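You operate a simulated robot arm through the tools that you are given. There is no shell and no other tool.

You are at the controls of a simulated robot arm. One attempt, no reset.

## Task
Press waves into the grey disc under the blue slider and put it away in the DONE box.
Fine: run the slider back, shut the box's lid again; no dots on it; the green slider and the discs on the mat stay.

The check looks at the end state, three seconds after you hand in, the way a careful person would. Anything else that was tipped, shoved, dropped, spilled or broken makes it a failure. Lids that push on must go on centred and level and be pressed home; caps that screw on are set level and turned clockwise until they are tight.

## Robot
A 7-joint arm with a two-finger parallel gripper, fixed in place. Base frame: the origin is at the foot of the arm, x ahead of it, y to its left, z up; the work surface is at about z = 885. Lengths are in mm, angles in rad, forces in N, time in s.
With the tool pointing down near the work surface it reaches from about 400 to 900 mm from the base axis. Its first joint turns from -2.496 to 2.496 rad. Payload 3 kg.
The tool frame sits at the grasp point between the pads (the TCP): z along the fingers, y along the line on which they close. The tips reach 30 mm beyond it. The gripper opens to 94 mm. The fingers are 28 mm wide and 10 mm thick; the gripper's body (50 by 96 mm) begins 55 mm behind the TCP.
Orientation is that of the tool frame in the base frame, as a unit quaternion [x, y, z, w]. With the fingers straight down and closing along the base's y, the tool's x points along the base's -x, its y along +y and its z along -z.

## Interface
- The arm moves only by the tool nudge_tool. Its argument "targets" is text: rows parted by semicolons, each of 6 numbers parted by spaces: the shift along the tool's x, y, z in units of 25 mm (1.0 is 25 mm), then the turn, a rotation vector about the tool's x, y, z in units of 4 degrees (1.0 is 4 degrees). In form: dx dy dz ax ay az; .... A call has 1 to 20 rows; each row shifts and turns the commanded pose from where the row before left it, along the tool's axes as they then stand. "fingers" is the finger opening in mm, from 0 to 94, set as the call begins (left out, the last holds). A call with a number of a shift or a turn outside -1 to 1 is refused whole. A row lasts 0.2 s, in which the tool goes at most 50 mm and 0.15 rad; a call with a longer step from one row to the next is refused whole, and so is a gripper value outside its range. A pose out of reach is approached as far as the arm can. The call stops where the force on the tool passes 70 N (or 10 N more than at its start, if that is more) or the arm is blocked; 0.2 s more then pass. Each finger travels about 72 mm/s and halts on what it meets, pressing with about 23 N; the grip force reading is that of the motor and also rises with nothing between the fingers. The clock runs only during rows and for 0.2 s after the last one: add rows that do not move to give the fingers time. The reply holds the time, the measured pose of the TCP, the force on the tool along the base axes, the opening and the grip force, in the units named above and with some noise, with the torque about the TCP (base axes, N m) and any sound that the robot's microphone picked up.
- Cameras (640 x 400 px; columns grow to the right, rows downward): "scene" is fixed at [51.5, -499.5, 1617.2]; the picture's right is [0.90, -0.44, 0.00], its down [-0.19, -0.40, -0.90] and it looks along [0.39, 0.81, -0.45] (base axes); focal length 343 px, centre (320, 200). "wrist" rides on the gripper at [76, 14, -103] in the tool frame; the picture's right is [-0.18, 0.98, 0.00], its down [-0.75, -0.14, -0.64] and it looks along [-0.63, -0.12, 0.77] (tool axes); focal length 243 px, centre (320, 200). There is no depth. A picture from a camera that has moved, and an enlarged one, comes with that camera's place and axes in the base frame and with its lens.
- get_image(camera): a new picture of that camera. The clock stands still meanwhile.
- enlarge(camera, box): a new picture of the part [left, top, right, bottom] of that camera's present view, enlarged. The clock stands still meanwhile.
- job_done(): hands the job in; it is judged then, once.

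Places have to be worked out from the pictures, the camera data and where the tool is seen. Open the gripper and draw the arm clear of the work before you hand the job in, unless the task says otherwise.

The tools are called after "Request:" as a command line: name --argument value ..., lists and objects as JSON in quotes. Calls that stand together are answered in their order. nudge_tool: Moves the arm, as the interface text tells. Its arguments: {"type":"object","properties":{"targets":{"type":"string"},"fingers":{"type":"number"}},"required":["targets"]} The other tools are called the same way: get_image (camera) takes a picture; enlarge (camera, box) takes an enlarged picture of a part of a camera's view; job_done () hands the job in.

At the start:

```text
t: 0.0
tool_pos: [525.6, 381.9, 1196.3]
tool_rot: [0.0, 1.0, 0.0, 0.0]
wrist_force: [-1.0, 0.5, 0.4]
moment: [-0.01, 0.01, 0.01]
gripper_width: 94.0
finger_force: 0.0
```

scene: 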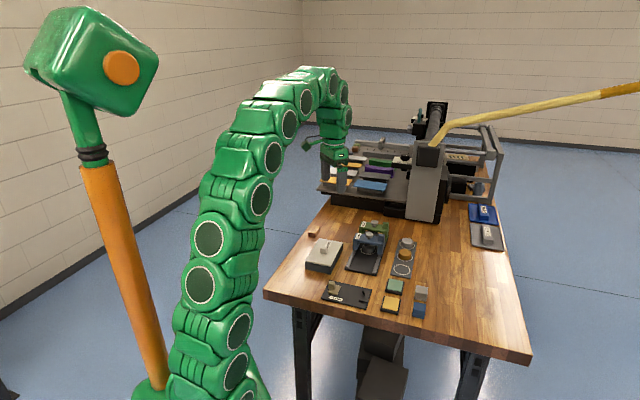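
wrist: 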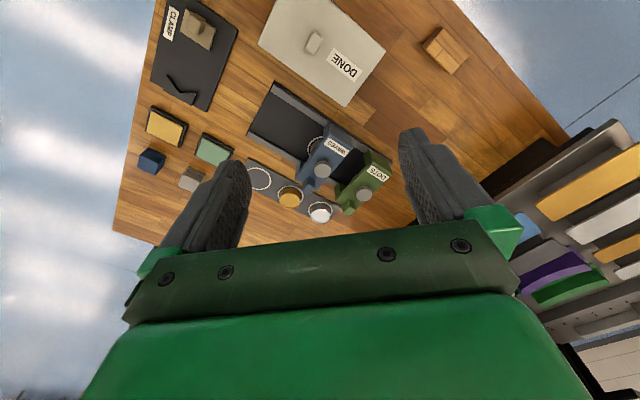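

I'll start by looking closely at both views before I move anything.

Request:
enlarge --camera "scene" --box '[260, 200, 460, 325]'

Request:
enlarge --camera "wrist" --box '[110, 0, 430, 200]'

Request:
enlarge --camera "wrist" --box '[230, 70, 410, 230]'

Request:
enlarge --camera "scene" --box '[330, 210, 430, 280]'

```text
3.20 times, centred on (360, 262) of scene
camera zoom: at [51.5, -499.5, 1617.2], right [0.9, -0.44, 0.0], down [-0.19, -0.4, -0.9], along [0.39, 0.81, -0.45], focal length 1099 px, centre (192, 0)
```

zoom: 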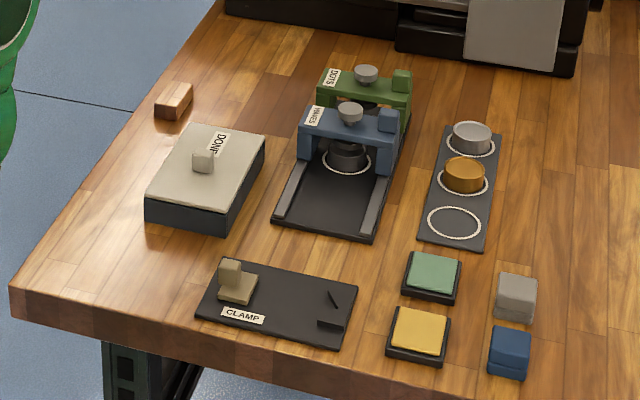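

```text
2.00 times, centred on (270, 100) of wrist
camera zoom: at [449.1, 397.1, 1298.8], right [0.18, 0.98, 0.0], down [0.75, -0.14, 0.64], along [0.63, -0.12, -0.77], focal length 485 px, centre (420, 400)
```

zoom: 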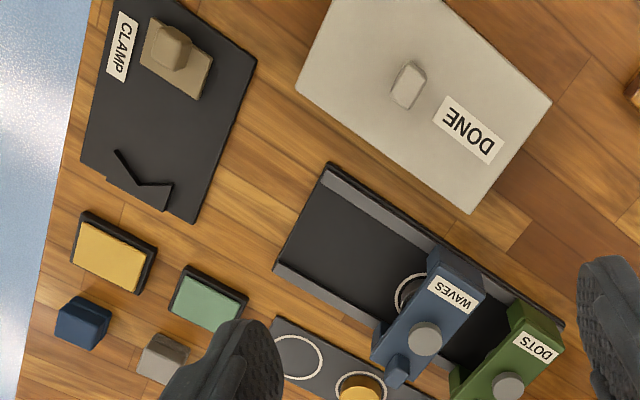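

```text
2.50 times, centred on (320, 150) of wrist
camera zoom: at [449.1, 397.1, 1298.8], right [0.18, 0.98, 0.0], down [0.75, -0.14, 0.64], along [0.63, -0.12, -0.77], focal length 606 px, centre (320, 325)
```

zoom: 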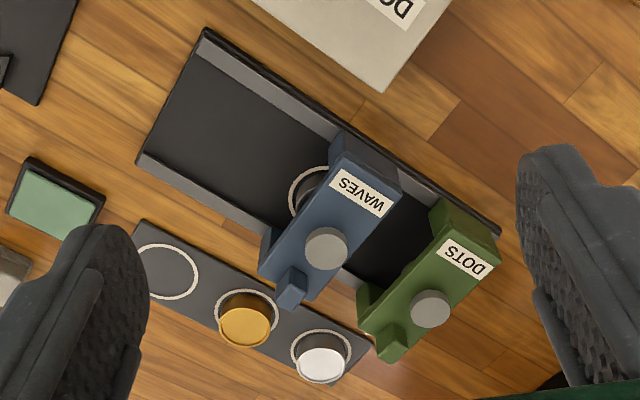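

```text
5.71 times, centred on (380, 245) of scene
camera zoom: at [51.5, -499.5, 1617.2], right [0.9, -0.44, 0.0], down [-0.19, -0.4, -0.9], along [0.39, 0.81, -0.45], focal length 1962 px, centre (-23, -57)
```

zoom: 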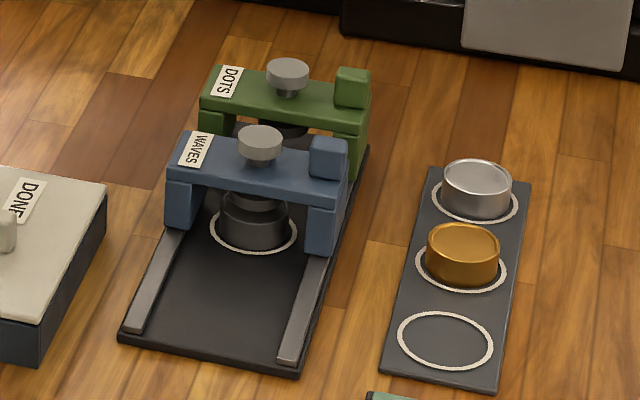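

The blue WAVES slider seems to stand right over the ringed dark disc, with the green DOTS slider behind it and the DONE box at about (470, 335). I'll go down 125 mm in free air for a closer look at the press.

Request:
nudge_tool --targets "0 0 1 0 0 0; 0 0 1 0 0 0; 0 0 1 0 0 0; 0 0 1 0 0 0; 0 0 1 0 0 0"

Request:
get_image --camera "wrist"

Request:
get_image --camera "scene"

```text
t: 1.2
tool_pos: [524.5, 381.4, 1071.8]
tool_rot: [0.0, 1.0, 0.0, -0.001]
wrist_force: [-0.4, -0.4, -1.1]
moment: [0.03, 0.01, 0.01]
gripper_width: 93.8
finger_force: 0.1
```

```text
taken
camera wrist: at [449.1, 395.3, 1174.4], right [0.18, 0.98, 0.0], down [0.75, -0.14, 0.64], along [0.63, -0.12, -0.77], focal length 243 px, centre (320, 200)
```

wrist: 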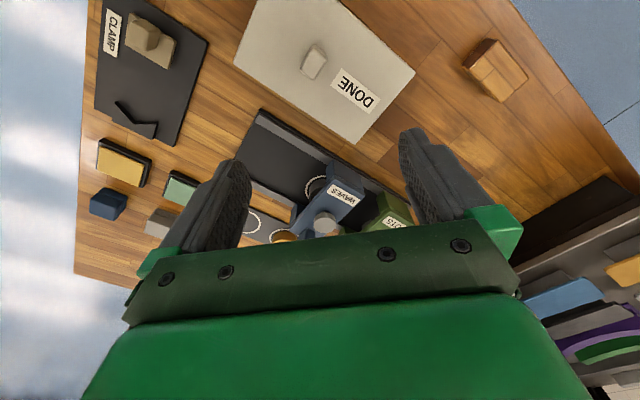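

```text
taken
```

scene: 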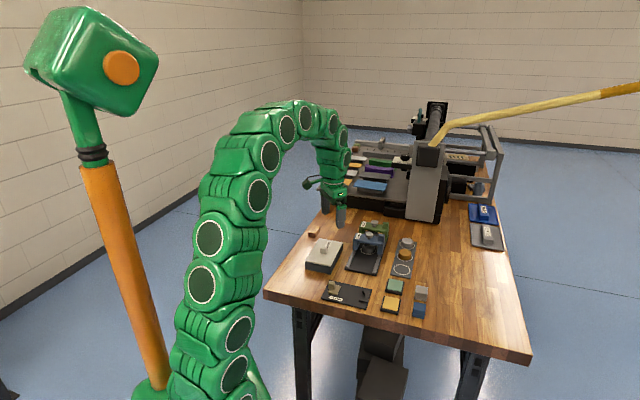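

The gripper hides the lower half of the wrist view, so I'll move it 125 mm in +x. That should bring the press into the clear upper half of the picture.

Request:
nudge_tool --targets "-1 0 0 0 0 0; -1 0 0 0 0 0; -1 0 0 0 0 0; -1 0 0 0 0 0; -1 0 0 0 0 0"

Request:
get_image --camera "wrist"

Request:
enlarge --camera "wrist" --box '[180, 0, 420, 150]'

```text
t: 2.4
tool_pos: [648.3, 382.2, 1068.6]
tool_rot: [0.0, 1.0, -0.001, -0.002]
wrist_force: [0.1, 0.0, -0.1]
moment: [0.02, 0.05, 0.02]
gripper_width: 94.0
finger_force: 0.1
```

```text
taken
camera wrist: at [573.5, 396.6, 1172.2], right [0.18, 0.98, 0.0], down [0.76, -0.14, 0.64], along [0.63, -0.12, -0.77], focal length 243 px, centre (320, 200)
```

wrist: 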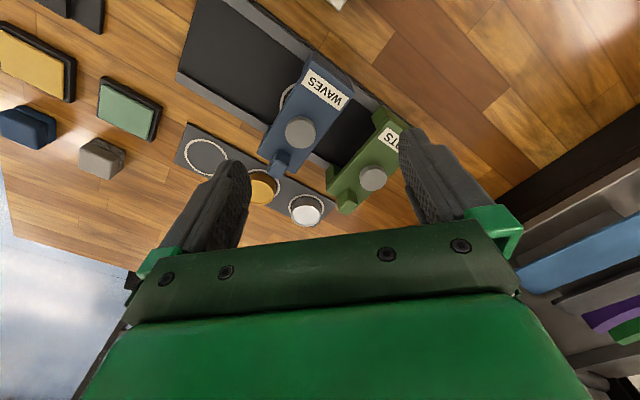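

```text
2.67 times, centred on (300, 75) of wrist
camera zoom: at [573.5, 396.6, 1172.2], right [0.18, 0.98, 0.0], down [0.76, -0.14, 0.64], along [0.63, -0.12, -0.77], focal length 647 px, centre (373, 533)
```

zoom: 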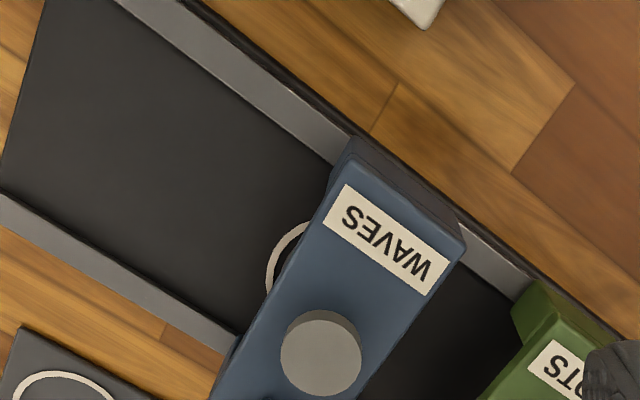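

By triangulation the blue knob is at about (660, 362, 966) and the ring centre at about (664, 361), with the rails running at about 45°. I'll zoom the fixed camera in on the press, the mat and the box for detail.

Request:
enlarge --camera "scene" --box '[345, 225, 395, 256]'

Request:
enlarge --camera "scene" --box '[340, 244, 390, 276]'

Request:
enlarge --camera "scene" --box '[300, 235, 350, 275]'

Request:
enlarge --camera "scene" --box '[385, 230, 435, 280]'

```text
12.80 times, centred on (370, 240) of scene
camera zoom: at [51.5, -499.5, 1617.2], right [0.9, -0.44, 0.0], down [-0.19, -0.4, -0.9], along [0.39, 0.81, -0.45], focal length 4394 px, centre (-320, -318)
```

zoom: 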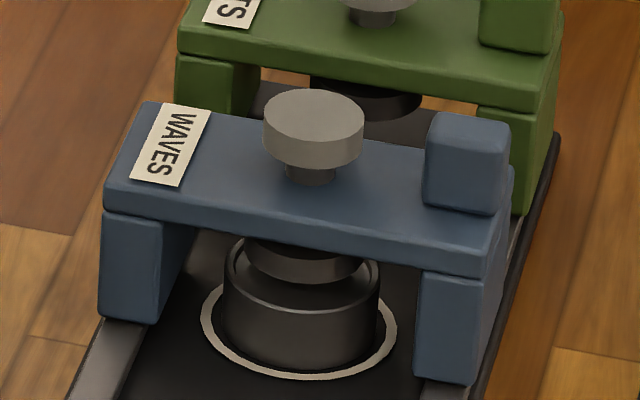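

```text
12.50 times, centred on (365, 260) of scene
camera zoom: at [51.5, -499.5, 1617.2], right [0.9, -0.44, 0.0], down [-0.19, -0.4, -0.9], along [0.39, 0.81, -0.45], focal length 4291 px, centre (-242, -550)
```

zoom: 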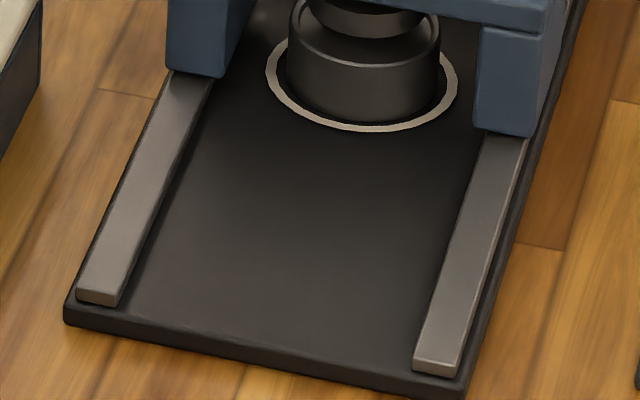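

```text
10.00 times, centred on (325, 255) of scene
camera zoom: at [51.5, -499.5, 1617.2], right [0.9, -0.44, 0.0], down [-0.19, -0.4, -0.9], along [0.39, 0.81, -0.45], focal length 3433 px, centre (270, -350)
```

zoom: 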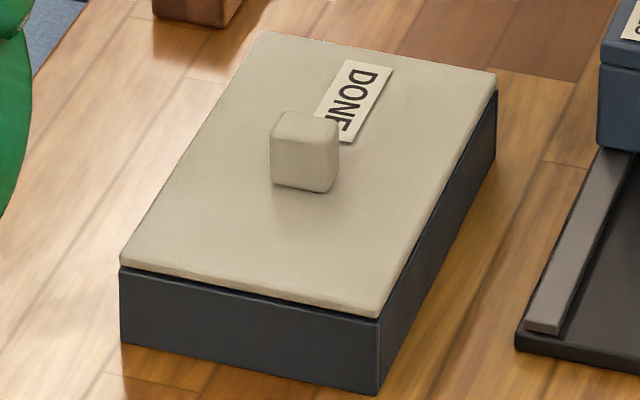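

```text
8.00 times, centred on (410, 255) of scene
camera zoom: at [51.5, -499.5, 1617.2], right [0.9, -0.44, 0.0], down [-0.19, -0.4, -0.9], along [0.39, 0.81, -0.45], focal length 2746 px, centre (-400, -240)
```

zoom: 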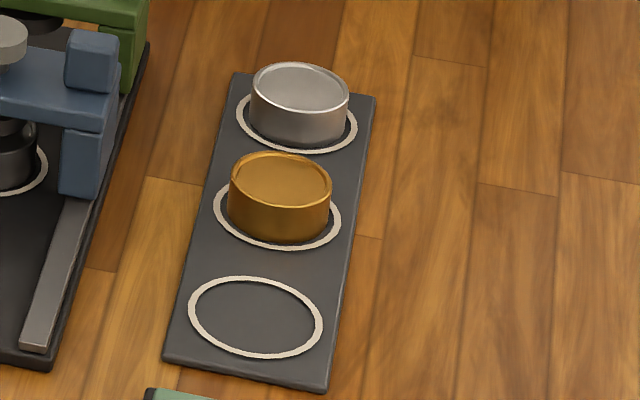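

The rails run at 45°, the blue slider is centred on the disc, and the lid knob is near (500, 390). I'll yaw the tool -45° so the fingers close along the rails, and close them so they can press.

Request:
nudge_tool --targets "0 0 0 0 0 1; 0 0 0 0 0 1; 0 0 0 0 0 1; 0 0 0 0 0 1; 0 0 0 0 0 1; 0 0 0 0 0 1; 0 0 0 0 0 1; 0 0 0 0 0 1; 0 0 0 0 0 1; 0 0 0 0 0 1; 0 0 0 0 0 1; 0 0 0 0 0 0.25" --fingers 0

Request:
get_image --camera "wrist"

```text
t: 5.0
tool_pos: [649.8, 382.2, 1072.8]
tool_rot: [0.382, 0.924, 0.0, 0.0]
wrist_force: [0.0, -1.5, 0.2]
moment: [-0.02, 0.0, 0.0]
gripper_width: 0.1
finger_force: 23.0
```

```text
taken
camera wrist: at [606.2, 446.7, 1173.8], right [0.83, 0.56, 0.0], down [0.43, -0.63, 0.64], along [0.36, -0.53, -0.77], focal length 243 px, centre (320, 200)
```

wrist: 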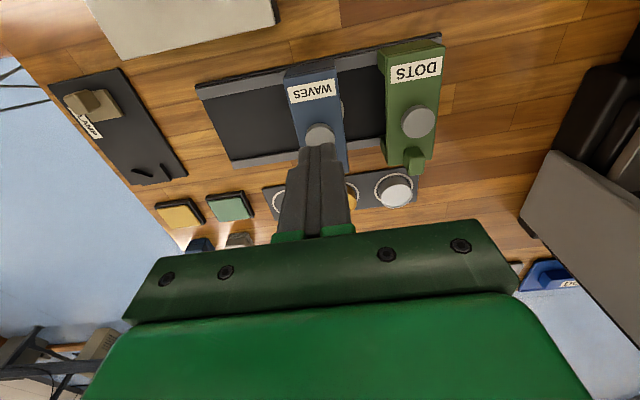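

The wrist view now looks across the rails. I'll enlarge it to refine the knob and handle positions.

Request:
enlarge --camera "wrist" --box '[180, 20, 460, 195]'

Request:
enlarge --camera "wrist" --box '[270, 60, 370, 160]'

```text
2.29 times, centred on (320, 108) of wrist
camera zoom: at [606.2, 446.7, 1173.8], right [0.83, 0.56, 0.0], down [0.43, -0.63, 0.64], along [0.36, -0.53, -0.77], focal length 555 px, centre (320, 411)
```

zoom: 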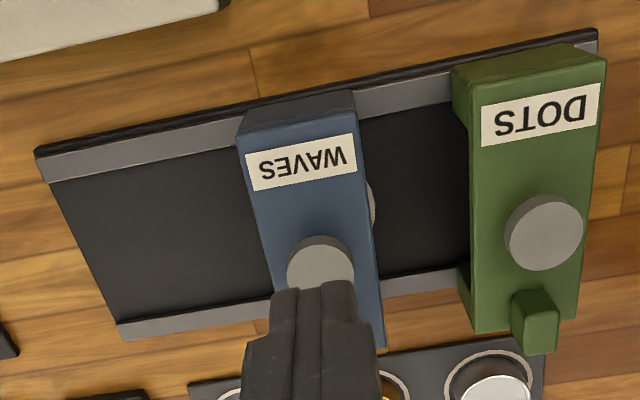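

```text
4.00 times, centred on (320, 110) of wrist
camera zoom: at [606.2, 446.7, 1173.8], right [0.83, 0.56, 0.0], down [0.43, -0.63, 0.64], along [0.36, -0.53, -0.77], focal length 970 px, centre (320, 560)
```

zoom: 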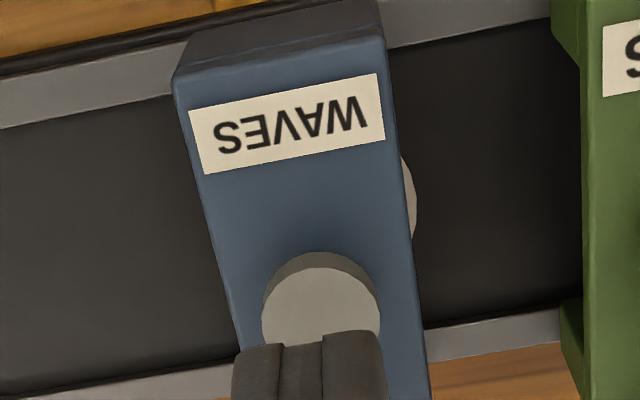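

The knob now works out at about (662, 362) with its top near z = 966. I'll move the closed fingers above it and stop at about 14 mm clearance to check.

Request:
nudge_tool --targets "-0.916 -0.228 0 0 0 0; 0 0 1 0 0 0; 0 0 1 0 0 0; 0 0 0.4 0 0 0; 0 0 0 0 0 0"

Request:
enlarge --camera "scene" --box '[345, 220, 395, 251]'

Request:
get_image --camera "wrist"

```text
t: 6.2
tool_pos: [663.4, 360.8, 1009.7]
tool_rot: [0.382, 0.924, 0.0, 0.001]
wrist_force: [-0.1, -0.1, 0.9]
moment: [0.0, -0.03, -0.01]
gripper_width: 0.2
finger_force: 23.6
```

```text
12.80 times, centred on (370, 236) of scene
camera zoom: at [51.5, -499.5, 1617.2], right [0.9, -0.44, 0.0], down [-0.19, -0.4, -0.9], along [0.39, 0.81, -0.45], focal length 4394 px, centre (-320, -254)
```

zoom: 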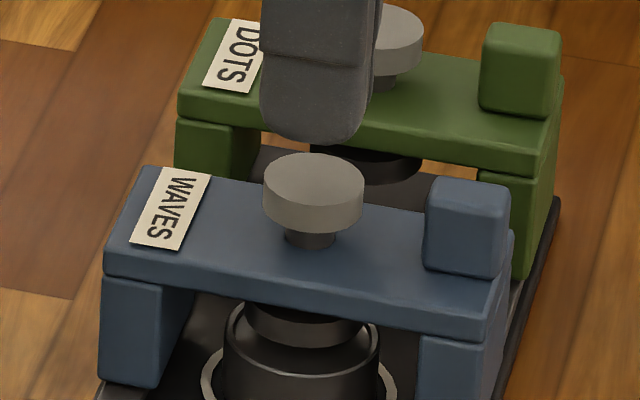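

```text
taken
camera wrist: at [619.9, 425.5, 1112.4], right [0.82, 0.57, 0.0], down [0.43, -0.63, 0.64], along [0.36, -0.53, -0.77], focal length 243 px, centre (320, 200)
```

wrist: 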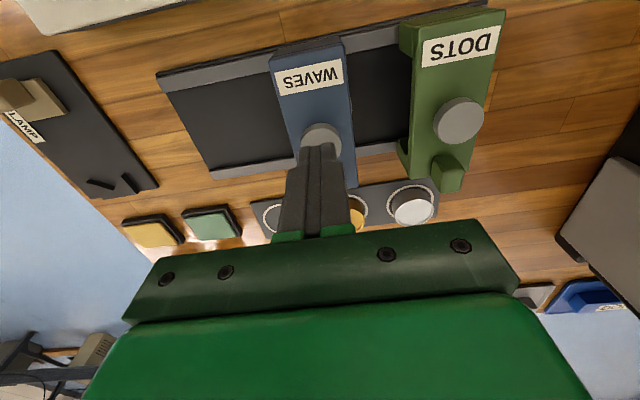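

The tip and knob line up in both views, and my projection matches to within 1 mm. I'll go down in small steps onto the knob and watch the force.

Request:
nudge_tool --targets "0 0 0.4 0 0 0; 0 0 0.1 0 0 0; 0 0 0.1 0 0 0; 0 0 0 0 0 0"

Request:
enlarge --camera "scene" --box '[345, 220, 395, 251]'

```text
t: 7.2
tool_pos: [661.9, 363.0, 996.8]
tool_rot: [0.383, 0.924, 0.0, 0.0]
wrist_force: [-0.6, -0.5, 0.4]
moment: [0.0, -0.01, -0.01]
gripper_width: 0.0
finger_force: 23.2
```

```text
12.80 times, centred on (370, 236) of scene
camera zoom: at [51.5, -499.5, 1617.2], right [0.9, -0.44, 0.0], down [-0.19, -0.4, -0.9], along [0.39, 0.81, -0.45], focal length 4394 px, centre (-320, -254)
```

zoom: 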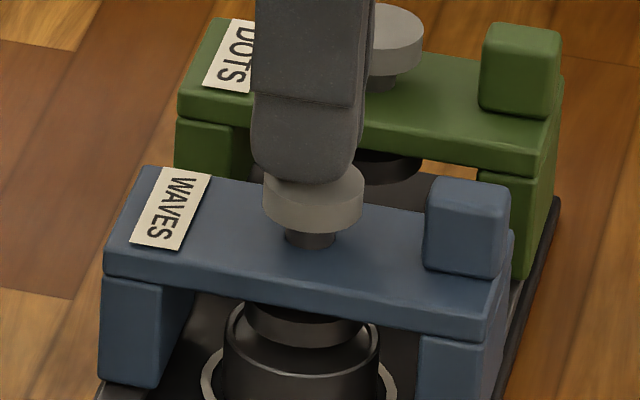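

There's no contact force yet, so the tip is just above the knob. I'll continue down at 2 mm per row.

Request:
nudge_tool --targets "0.02 -0.03 0.08 0 0 0; 0 0 0.08 0 0 0; 0 0 0.08 0 0 0"

```text
t: 8.0
tool_pos: [662.2, 362.8, 990.7]
tool_rot: [0.382, 0.924, 0.0, 0.0]
wrist_force: [-0.7, 0.7, 1.6]
moment: [-0.01, 0.0, -0.03]
gripper_width: 0.0
finger_force: 22.9
```

The force reads about 1.6 N, so contact may be starting. I'll keep pressing in 2 mm steps.

Request:
nudge_tool --targets "0 0 0.08 0 0 0; 0 0 0.08 0 0 0; 0 0 0.08 0 0 0"

Request:
enlarge --camera "scene" --box '[345, 220, 395, 251]'

```text
t: 8.8
tool_pos: [662.7, 362.6, 988.1]
tool_rot: [0.382, 0.924, 0.002, 0.0]
wrist_force: [-9.6, -6.3, 40.1]
moment: [-0.22, 0.29, -0.04]
gripper_width: 0.0
finger_force: 22.6
```

```text
12.80 times, centred on (370, 236) of scene
camera zoom: at [51.5, -499.5, 1617.2], right [0.9, -0.44, 0.0], down [-0.19, -0.4, -0.9], along [0.39, 0.81, -0.45], focal length 4394 px, centre (-320, -254)
```

zoom: 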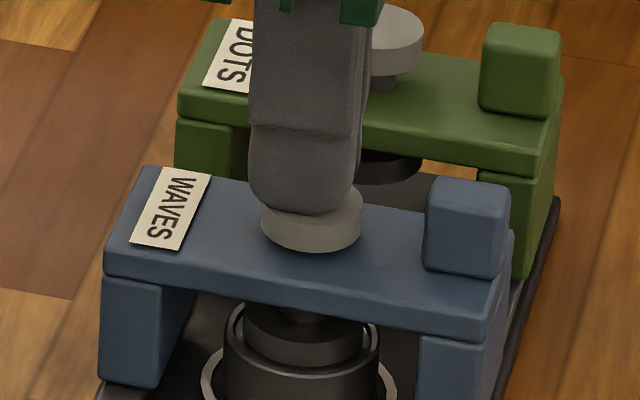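

The knob has travelled down and the die sits in the disc's recess with 40 N of reaction. I'll press on until the force limit or a sound.

Request:
nudge_tool --targets "0 0 0.04 0 0 0; 0 0 0.04 0 0 0; 0 0 0 0 0 0"

Request:
enlarge --camera "scene" --box '[345, 220, 395, 251]'

```text
t: 9.4
tool_pos: [662.2, 363.3, 988.0]
tool_rot: [0.383, 0.924, 0.003, 0.002]
wrist_force: [-5.4, -4.0, 18.2]
moment: [-0.12, 0.26, 0.04]
gripper_width: 0.3
finger_force: 23.1
stopped in row 2: the force on the tool passed its limit at 73 N (the readings are from after the stop); the commanded pose is now the measured one
```

```text
12.80 times, centred on (370, 236) of scene
camera zoom: at [51.5, -499.5, 1617.2], right [0.9, -0.44, 0.0], down [-0.19, -0.4, -0.9], along [0.39, 0.81, -0.45], focal length 4394 px, centre (-320, -254)
```

zoom: 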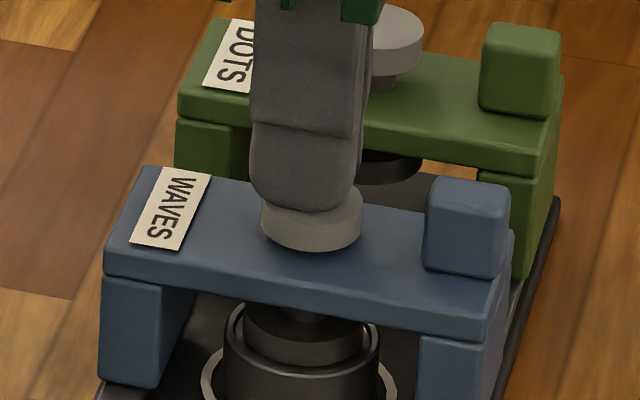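

The press took 73 N with the knob bottomed out. I'll lift off and see whether the knob springs back.

Request:
nudge_tool --targets "0 0 -0.4 0 0 0; 0 0 -1 0 0 0; 0 0 -1 0 0 0; 0 0 0 0 0 0"

Request:
enlarge --camera "scene" --box '[345, 225, 395, 256]'

Request:
get_image --camera "wrist"

```text
t: 10.4
tool_pos: [661.5, 362.2, 1046.6]
tool_rot: [0.383, 0.924, 0.002, 0.002]
wrist_force: [-0.5, -0.8, 0.6]
moment: [0.0, -0.01, -0.03]
gripper_width: 0.0
finger_force: 22.6
```

```text
12.80 times, centred on (370, 240) of scene
camera zoom: at [51.5, -499.5, 1617.2], right [0.9, -0.44, 0.0], down [-0.19, -0.4, -0.9], along [0.39, 0.81, -0.45], focal length 4394 px, centre (-320, -318)
```

zoom: 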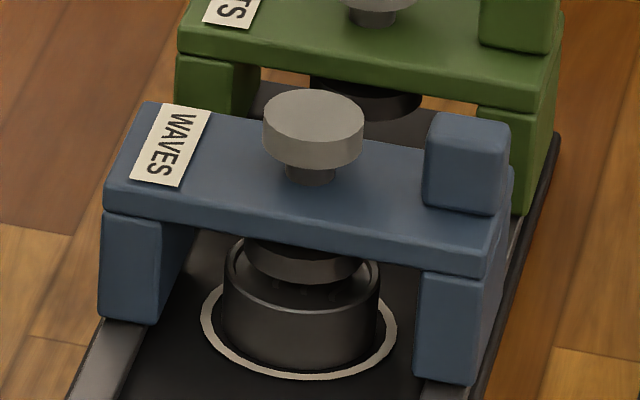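

```text
taken
camera wrist: at [618.5, 426.1, 1147.9], right [0.83, 0.56, 0.01], down [0.43, -0.63, 0.64], along [0.37, -0.53, -0.77], focal length 243 px, centre (320, 200)
```

wrist: 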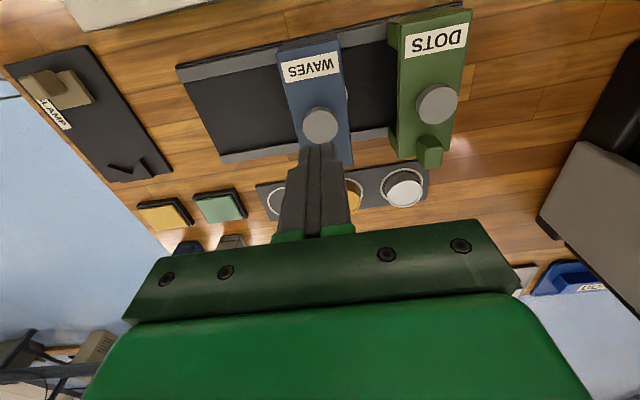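

The knob sprang back and marks seem to show inside the disc. I'll zoom in to confirm.

Request:
enlarge --camera "scene" --box '[360, 242, 378, 254]'

Request:
enlarge --camera "scene" --box '[355, 236, 391, 259]'

```text
16.00 times, centred on (369, 248) of scene
camera zoom: at [51.5, -499.5, 1617.2], right [0.9, -0.44, 0.0], down [-0.19, -0.4, -0.9], along [0.39, 0.81, -0.45], focal length 5493 px, centre (-464, -568)
```

zoom: 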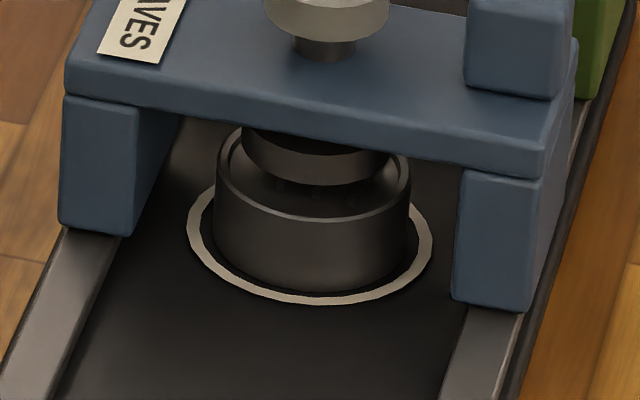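

```text
16.00 times, centred on (373, 248) of scene
camera zoom: at [51.5, -499.5, 1617.2], right [0.9, -0.44, 0.0], down [-0.19, -0.4, -0.9], along [0.39, 0.81, -0.45], focal length 5493 px, centre (-528, -560)
```

zoom: 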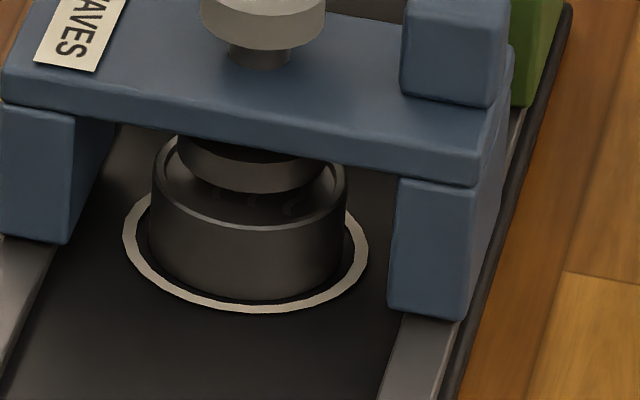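

Faint wave marks show in the recess now, and the die rests clear above the rim. Next is the handle cube, which I put at about (693, 332) with its top near z = 974. I'll move above it with the fingers open 50 mm and check.

Request:
nudge_tool --targets "-0.88 0.02 0 0 0 0; -0.87 0.02 0 0 0 0; 0 0 0.4 0 0 0; 0 0 0 0 0 0" --fingers 50

Request:
enlarge --camera "scene" --box '[345, 215, 405, 252]'

Request:
get_image --camera "wrist"

```text
t: 11.4
tool_pos: [694.4, 332.3, 1035.5]
tool_rot: [0.383, 0.924, 0.002, 0.002]
wrist_force: [0.3, -1.2, -0.3]
moment: [0.01, 0.0, -0.01]
gripper_width: 50.0
finger_force: 0.0
```

```text
10.67 times, centred on (375, 234) of scene
camera zoom: at [51.5, -499.5, 1617.2], right [0.9, -0.44, 0.0], down [-0.19, -0.4, -0.9], along [0.39, 0.81, -0.45], focal length 3662 px, centre (-267, -157)
```

zoom: 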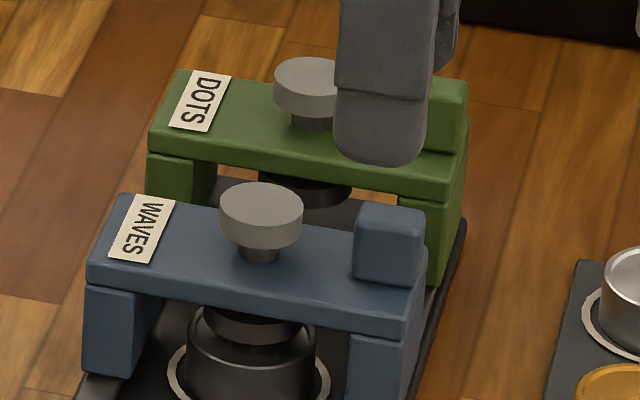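

```text
taken
camera wrist: at [650.0, 396.9, 1138.0], right [0.82, 0.57, 0.01], down [0.43, -0.63, 0.64], along [0.37, -0.53, -0.77], focal length 243 px, centre (320, 200)
```

wrist: 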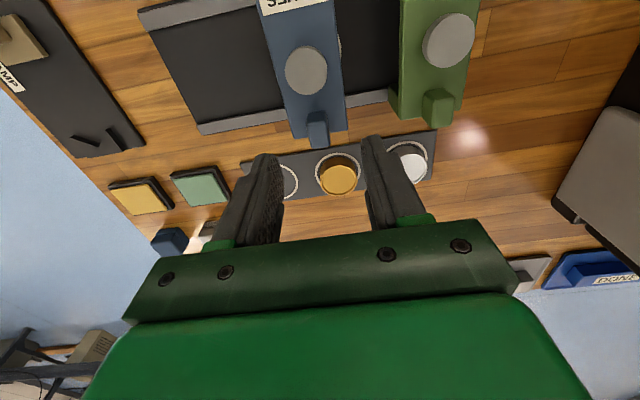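

The cube is now in the wrist view between the fingers. I'll enlarge it to measure its position.

Request:
enlarge --camera "wrist" --box '[240, 30, 400, 180]'

```text
2.67 times, centred on (320, 105) of wrist
camera zoom: at [650.0, 396.9, 1138.0], right [0.82, 0.57, 0.01], down [0.43, -0.63, 0.64], along [0.37, -0.53, -0.77], focal length 647 px, centre (320, 453)
```

zoom: 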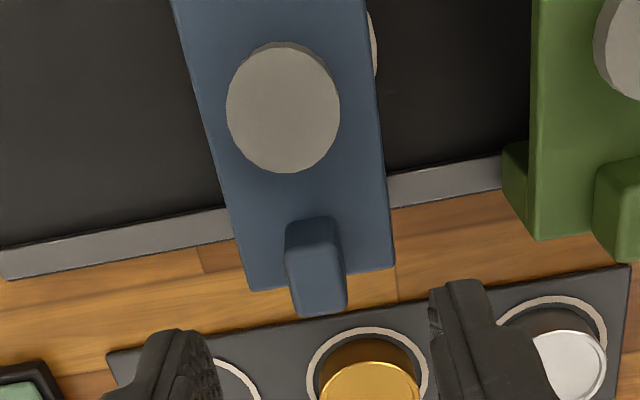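

The cube centre comes out at (693.3, 333.2), directly below the TCP. I'll lower so the tips stay just above the bridge, then close on the cube.

Request:
nudge_tool --targets "0 0 1 0 0 0; 0 0 0.85 0 0 0; 0 0 0 0 0 0"

Request:
enlarge --camera "scene" --box '[345, 215, 405, 252]'

```text
t: 12.2
tool_pos: [691.9, 330.7, 990.6]
tool_rot: [0.383, 0.924, 0.003, 0.001]
wrist_force: [0.2, -0.1, -0.3]
moment: [0.04, 0.02, 0.02]
gripper_width: 50.1
finger_force: 0.1
```

```text
10.67 times, centred on (375, 234) of scene
camera zoom: at [51.5, -499.5, 1617.2], right [0.9, -0.44, 0.0], down [-0.19, -0.4, -0.9], along [0.39, 0.81, -0.45], focal length 3662 px, centre (-267, -157)
```

zoom: 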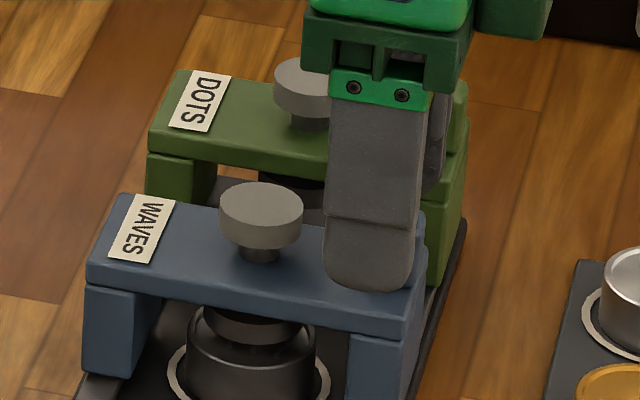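

The fingers straddle the cube with the tips above the bridge. I'll close on it.

Request:
nudge_tool --targets "0 0 0 0 0 0; 0 0 0 0 0 0; 0 0 0 0 0 0" --fingers 10

Request:
enlarge --camera "scene" --box '[345, 215, 405, 252]'

```text
t: 13.0
tool_pos: [692.6, 331.8, 990.4]
tool_rot: [0.383, 0.924, 0.003, 0.002]
wrist_force: [-2.1, 1.2, -0.6]
moment: [-0.23, 0.13, -0.04]
gripper_width: 15.6
finger_force: 44.9
```

```text
10.67 times, centred on (375, 234) of scene
camera zoom: at [51.5, -499.5, 1617.2], right [0.9, -0.44, 0.0], down [-0.19, -0.4, -0.9], along [0.39, 0.81, -0.45], focal length 3662 px, centre (-267, -157)
```

zoom: 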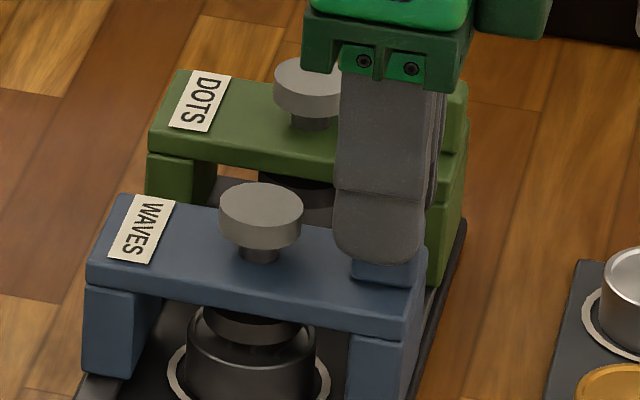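

I'm holding the cube at 15.6 mm. I'll move the slider 10 mm toward the near end of the rails (tool -y) and watch force and sound.

Request:
nudge_tool --targets "0 -0.2 0 0 0 0; 0 -0.2 0 0 0 0"

Request:
enlarge --camera "scene" --box '[345, 225, 395, 256]'

```text
t: 13.6
tool_pos: [686.5, 323.5, 989.1]
tool_rot: [0.383, 0.924, 0.002, 0.001]
wrist_force: [-2.0, 0.9, -9.9]
moment: [-0.23, 0.01, -0.12]
gripper_width: 16.0
finger_force: 44.3
```

```text
12.80 times, centred on (370, 240) of scene
camera zoom: at [51.5, -499.5, 1617.2], right [0.9, -0.44, 0.0], down [-0.19, -0.4, -0.9], along [0.39, 0.81, -0.45], focal length 4394 px, centre (-320, -318)
```

zoom: 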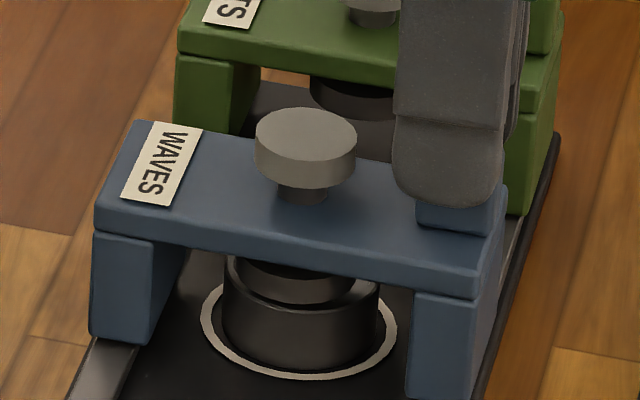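

The slider runs freely and the disc stays put. I'll continue 40 mm toward the near end.

Request:
nudge_tool --targets "0 -0.4 0.02 0 0 0; 0 -0.4 0.02 0 0 0; 0 -0.4 0 0 0 0; 0 -0.4 0 0 0 0"

Request:
enlarge --camera "scene" --box '[335, 225, 399, 265]'

```text
t: 14.6
tool_pos: [658.8, 297.9, 989.9]
tool_rot: [0.383, 0.924, 0.003, 0.001]
wrist_force: [-6.1, 5.1, 11.6]
moment: [0.57, 1.03, -0.01]
gripper_width: 15.9
finger_force: 45.7
```

```text
10.00 times, centred on (367, 245) of scene
camera zoom: at [51.5, -499.5, 1617.2], right [0.9, -0.44, 0.0], down [-0.19, -0.4, -0.9], along [0.39, 0.81, -0.45], focal length 3433 px, centre (-150, -250)
```

zoom: 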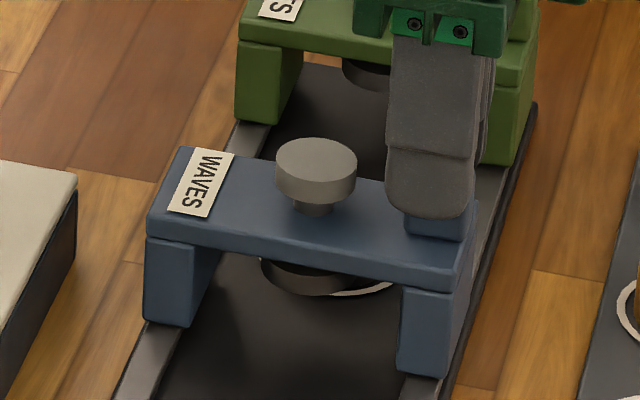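

It has travelled about 48 mm so far. I'll continue in smaller steps and watch for a stop or a sound.

Request:
nudge_tool --targets "0 -0.3 0 0 0 0; 0 -0.3 0 0 0 0; 0 -0.3 0 0 0 0; 0 -0.3 0 0 0 0; 0 0 0 0 0 0"

Request:
enlarge --camera "scene" --box '[335, 230, 399, 270]'

```text
t: 15.8
tool_pos: [637.7, 276.4, 988.8]
tool_rot: [0.383, 0.924, 0.003, 0.001]
wrist_force: [-23.2, 22.1, 18.7]
moment: [0.43, 0.75, -0.28]
gripper_width: 16.1
finger_force: 44.8
```

```text
10.00 times, centred on (367, 250) of scene
camera zoom: at [51.5, -499.5, 1617.2], right [0.9, -0.44, 0.0], down [-0.19, -0.4, -0.9], along [0.39, 0.81, -0.45], focal length 3433 px, centre (-150, -300)
```

zoom: 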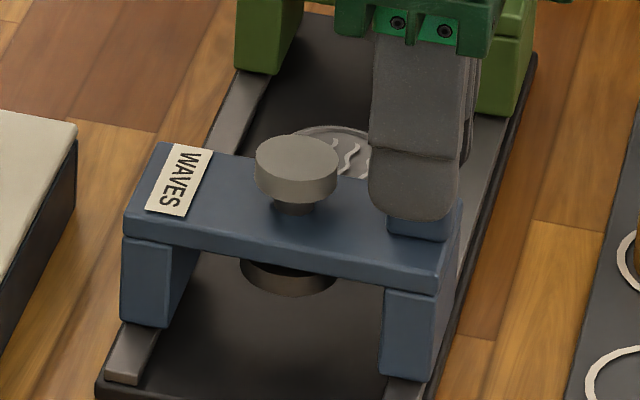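

The wave pattern shows clearly on the disc. There's about 32 N of side load from a slight mismatch with the rail line, so I'll relieve it (+x tool, slightly up) and go on a few mm.

Request:
nudge_tool --targets "0.07 0 -0.03 0 0 0; 0.01 -0.2 0 0 0 0; 0.01 -0.2 0 0 0 0; 0 0 0 0 0 0"

Request:
enlarge --camera "scene" --box '[335, 232, 399, 272]'

```text
t: 16.8
tool_pos: [630.3, 267.5, 988.3]
tool_rot: [0.383, 0.924, 0.001, 0.003]
wrist_force: [20.8, -22.9, -10.5]
moment: [-0.38, -0.18, 0.03]
gripper_width: 15.8
finger_force: 45.2
```

```text
10.00 times, centred on (367, 252) of scene
camera zoom: at [51.5, -499.5, 1617.2], right [0.9, -0.44, 0.0], down [-0.19, -0.4, -0.9], along [0.39, 0.81, -0.45], focal length 3433 px, centre (-150, -320)
```

zoom: 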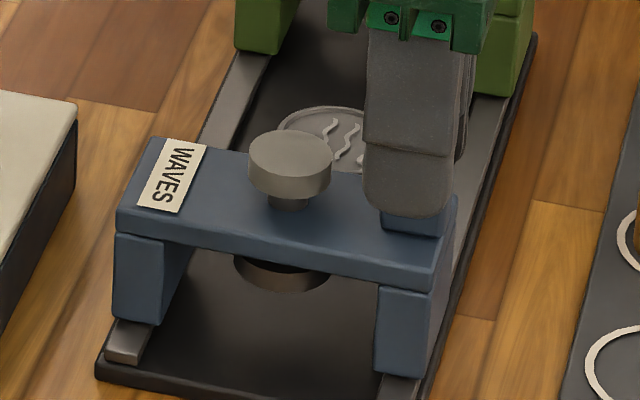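

Travel is about 90 mm, with no rail resistance yet and the side load slightly over-corrected. I'll trim it back halfway and inch on to find the end stop.

Request:
nudge_tool --targets "-0.045 0 0.02 0 0 0; 0 -0.1 0 0 0 0; 0 -0.1 0 0 0 0; 0 0 0 0 0 0"

```text
t: 18.0
tool_pos: [629.7, 268.6, 990.0]
tool_rot: [0.382, 0.924, 0.004, 0.004]
wrist_force: [15.8, 5.2, -13.1]
moment: [0.18, 0.28, -0.15]
gripper_width: 16.2
finger_force: 44.9
stopped in row 4: the force on the tool passed its limit at 71 N (the readings are from after the stop); the commanded pose is now the measured one
```

It hit a firm stop at about 90 mm of travel. That mirrors the green slider's parked position exactly (+90 mm from the ring), so this is the blue slider's back position. I'll open the fingers and lift straight up.

Request:
nudge_tool --targets "0 0 0 0 0 0; 0 0 0 0 0 0; 0 0 -1 0 0 0; 0 0 -1 0 0 0; 0 0 -1 0 0 0; 0 0 0 0 0 0" --fingers 40

Request:
enlarge --camera "scene" --box '[335, 222, 415, 272]'

Request:
get_image --camera "wrist"

```text
t: 19.4
tool_pos: [629.6, 269.4, 1066.8]
tool_rot: [0.381, 0.924, 0.005, 0.003]
wrist_force: [-0.7, 0.4, -0.7]
moment: [0.04, 0.0, -0.02]
gripper_width: 39.9
finger_force: 0.2
```

```text
8.00 times, centred on (375, 247) of scene
camera zoom: at [51.5, -499.5, 1617.2], right [0.9, -0.44, 0.0], down [-0.19, -0.4, -0.9], along [0.39, 0.81, -0.45], focal length 2746 px, centre (-120, -176)
```

zoom: 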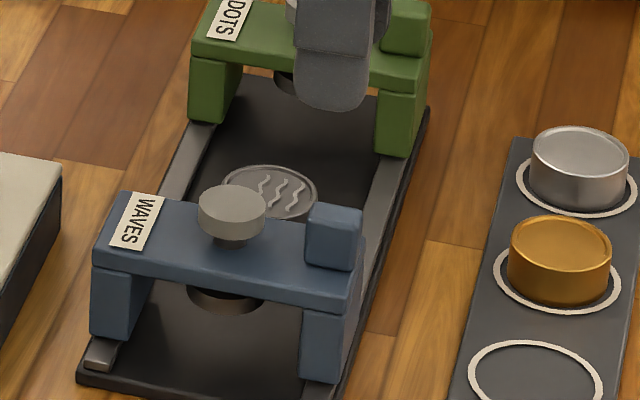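

```text
taken
camera wrist: at [584.8, 332.5, 1167.6], right [0.82, 0.57, 0.01], down [0.43, -0.64, 0.64], along [0.37, -0.52, -0.77], focal length 243 px, centre (320, 200)
```

wrist: 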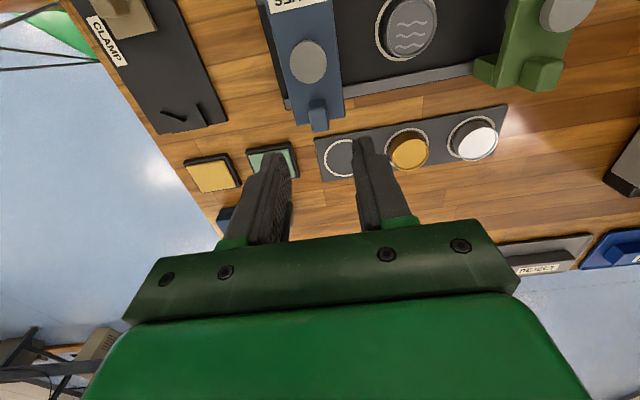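

Three clean waves are pressed and the blue slider rests at its stop. I'll open the box before picking up the disc, so next I'll move over the DONE box, correct a small tilt, and inspect the lid.

Request:
nudge_tool --targets "1 0 0 0.15 0.02 0; 1 0 0 0 0 0; 1 0 0 0 0 0; 1 0 0 0 0 0; 1 0 0 0 0 0; 1 0 0 0 0 0; 1 0 0 0 0 0; 1 0 0 0 0 0; 0 0 0 0 0 0" --fingers 60

Request:
get_image --camera "wrist"

Request:
get_image --camera "scene"

```text
t: 21.4
tool_pos: [487.5, 407.5, 1065.5]
tool_rot: [0.382, 0.924, 0.001, 0.001]
wrist_force: [-0.1, -1.0, -0.1]
moment: [0.01, -0.02, 0.01]
gripper_width: 60.0
finger_force: 0.1
```

```text
taken
camera wrist: at [442.5, 472.2, 1167.4], right [0.82, 0.57, 0.0], down [0.43, -0.63, 0.64], along [0.36, -0.53, -0.77], focal length 243 px, centre (320, 200)
```

wrist: 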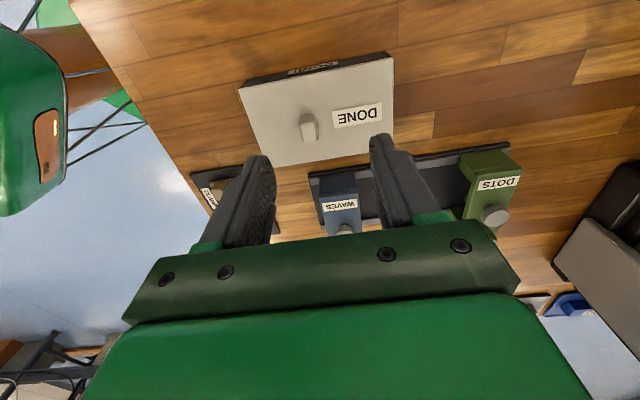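

```text
taken
```

scene: 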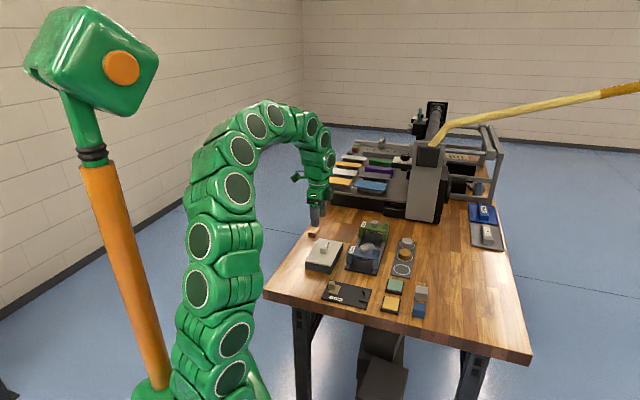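

There's some detail on the far side of the box at the lid edge that could be a hinge. I'll enlarge it.

Request:
enlarge --camera "wrist" --box '[225, 40, 415, 170]'

Request:
enlarge --camera "wrist" --box '[270, 45, 370, 85]'

Request:
enlarge --camera "scene" --box '[300, 232, 350, 275]'

```text
3.08 times, centred on (320, 105) of wrist
camera zoom: at [442.5, 472.2, 1167.4], right [0.82, 0.57, 0.0], down [0.43, -0.63, 0.64], along [0.36, -0.53, -0.77], focal length 746 px, centre (320, 492)
```

zoom: 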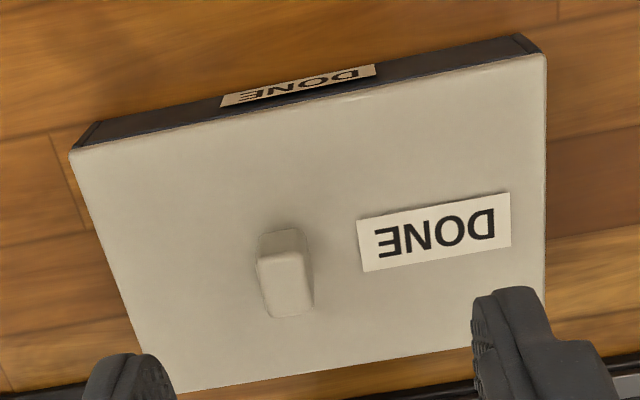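

```text
6.40 times, centred on (320, 65) of wrist
camera zoom: at [442.5, 472.2, 1167.4], right [0.82, 0.57, 0.0], down [0.43, -0.63, 0.64], along [0.36, -0.53, -0.77], focal length 1553 px, centre (320, 1064)
```

zoom: 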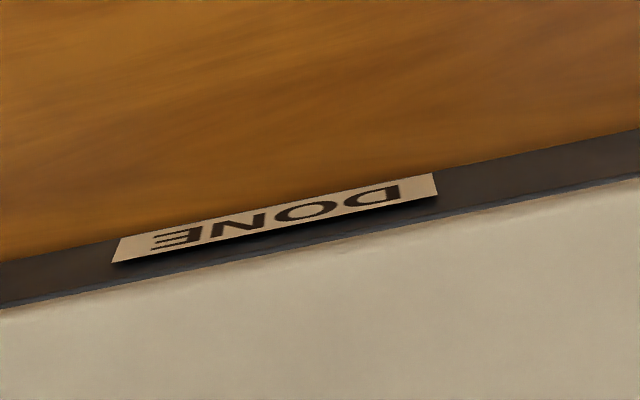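

```text
9.30 times, centred on (325, 254) of scene
camera zoom: at [51.5, -499.5, 1617.2], right [0.9, -0.44, 0.0], down [-0.19, -0.4, -0.9], along [0.39, 0.81, -0.45], focal length 3194 px, centre (274, -298)
```

zoom: 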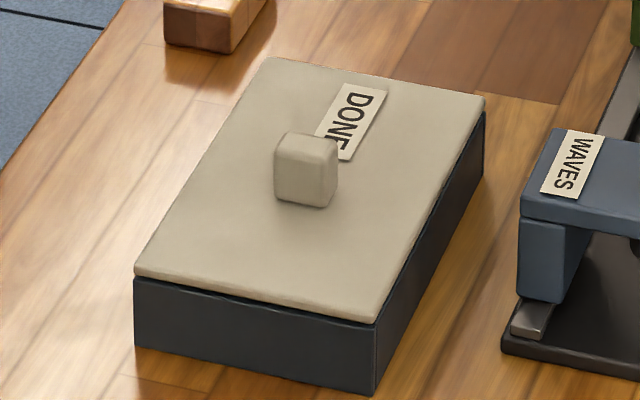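

It's a lift-off lid about 93 × 146 mm, with the second DONE only a label on the side. The knob is slightly off-centre at about (490.5, 383.5), top near z = 945. I'll hover above the knob with the fingers open 60 and check alignment.

Request:
nudge_tool --targets "-0.764 -0.594 0 0 0 0; 0 0 1 0 0 0; 0 0 1 0 0 0; 0 0 0.5 0 0 0; 0 0 0 0 0 0" --fingers 50

Request:
get_image --camera "wrist"

Request:
enlarge --camera "scene" --box '[295, 222, 355, 262]'

```text
t: 22.6
tool_pos: [488.7, 386.3, 1002.5]
tool_rot: [0.381, 0.924, 0.0, 0.001]
wrist_force: [0.5, 0.6, 0.7]
moment: [0.0, 0.0, 0.01]
gripper_width: 49.8
finger_force: 0.0
```

```text
taken
camera wrist: at [445.0, 450.6, 1104.6], right [0.82, 0.57, 0.0], down [0.43, -0.63, 0.64], along [0.37, -0.53, -0.77], focal length 243 px, centre (320, 200)
```

wrist: 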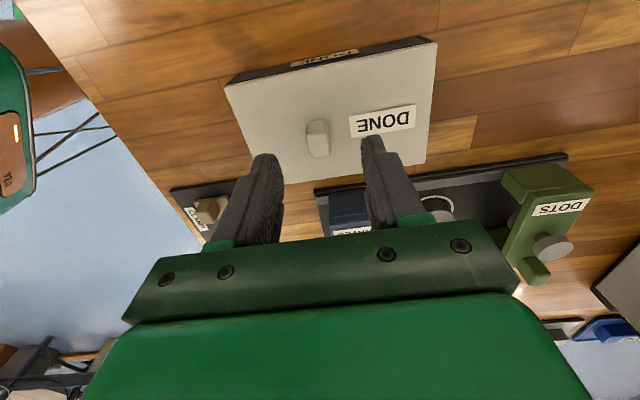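

```text
10.00 times, centred on (325, 242) of scene
camera zoom: at [51.5, -499.5, 1617.2], right [0.9, -0.44, 0.0], down [-0.19, -0.4, -0.9], along [0.39, 0.81, -0.45], focal length 3433 px, centre (270, -220)
```

zoom: 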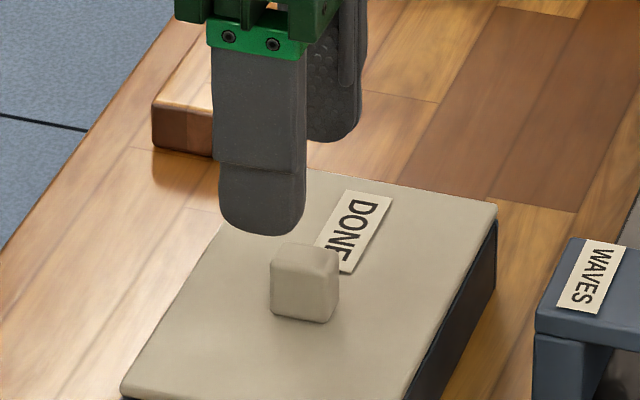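

The knob is between the fingers in the wrist view. I'll enlarge it once more to refine the centre before descending.

Request:
enlarge --camera "wrist" --box '[260, 95, 380, 185]'

```text
4.44 times, centred on (320, 140) of wrist
camera zoom: at [445.0, 450.6, 1104.6], right [0.82, 0.57, 0.0], down [0.43, -0.63, 0.64], along [0.37, -0.53, -0.77], focal length 1078 px, centre (320, 467)
```

zoom: 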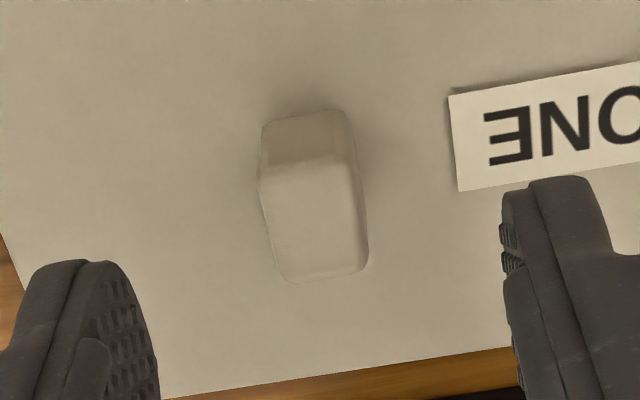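

The knob's refined centre is (491, 383.4). I'll shift the small remainder, lower until the tips are just above the lid, and close.

Request:
nudge_tool --targets "-0.15 -0.01 0 0 0 0; 0 0 1 0 0 0; 0 0 0.5 0 0 0; 0 0 0.4 0 0 0; 0 0 0 0 0 0"

Request:
enlarge --camera "scene" --box '[300, 232, 350, 275]'

```text
t: 23.8
tool_pos: [492.3, 384.4, 954.7]
tool_rot: [0.381, 0.925, 0.001, 0.001]
wrist_force: [-0.4, 0.9, 0.5]
moment: [0.03, -0.01, 0.02]
gripper_width: 50.0
finger_force: 0.1
```

```text
9.30 times, centred on (325, 254) of scene
camera zoom: at [51.5, -499.5, 1617.2], right [0.9, -0.44, 0.0], down [-0.19, -0.4, -0.9], along [0.39, 0.81, -0.45], focal length 3194 px, centre (274, -298)
```

zoom: 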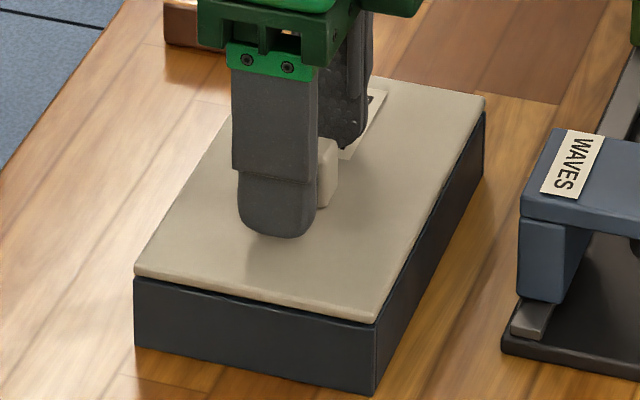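

The fingers straddle the knob. I'll trim 1 mm and close.

Request:
nudge_tool --targets "0 -0.04 0 0 0 0; 0 0 0 0 0 0; 0 0 0 0 0 0; 0 0 0 0 0 0" --fingers 6

Request:
enlarge --camera "scene" --box '[300, 232, 350, 275]'

```text
t: 24.8
tool_pos: [491.0, 383.0, 954.6]
tool_rot: [0.382, 0.924, 0.001, 0.001]
wrist_force: [1.0, 0.9, 0.5]
moment: [-0.32, 0.09, -0.09]
gripper_width: 15.7
finger_force: 44.7
```

```text
9.30 times, centred on (325, 254) of scene
camera zoom: at [51.5, -499.5, 1617.2], right [0.9, -0.44, 0.0], down [-0.19, -0.4, -0.9], along [0.39, 0.81, -0.45], focal length 3194 px, centre (274, -298)
```

zoom: 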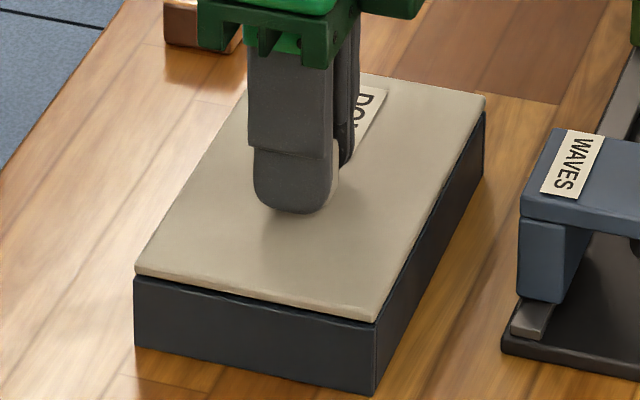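

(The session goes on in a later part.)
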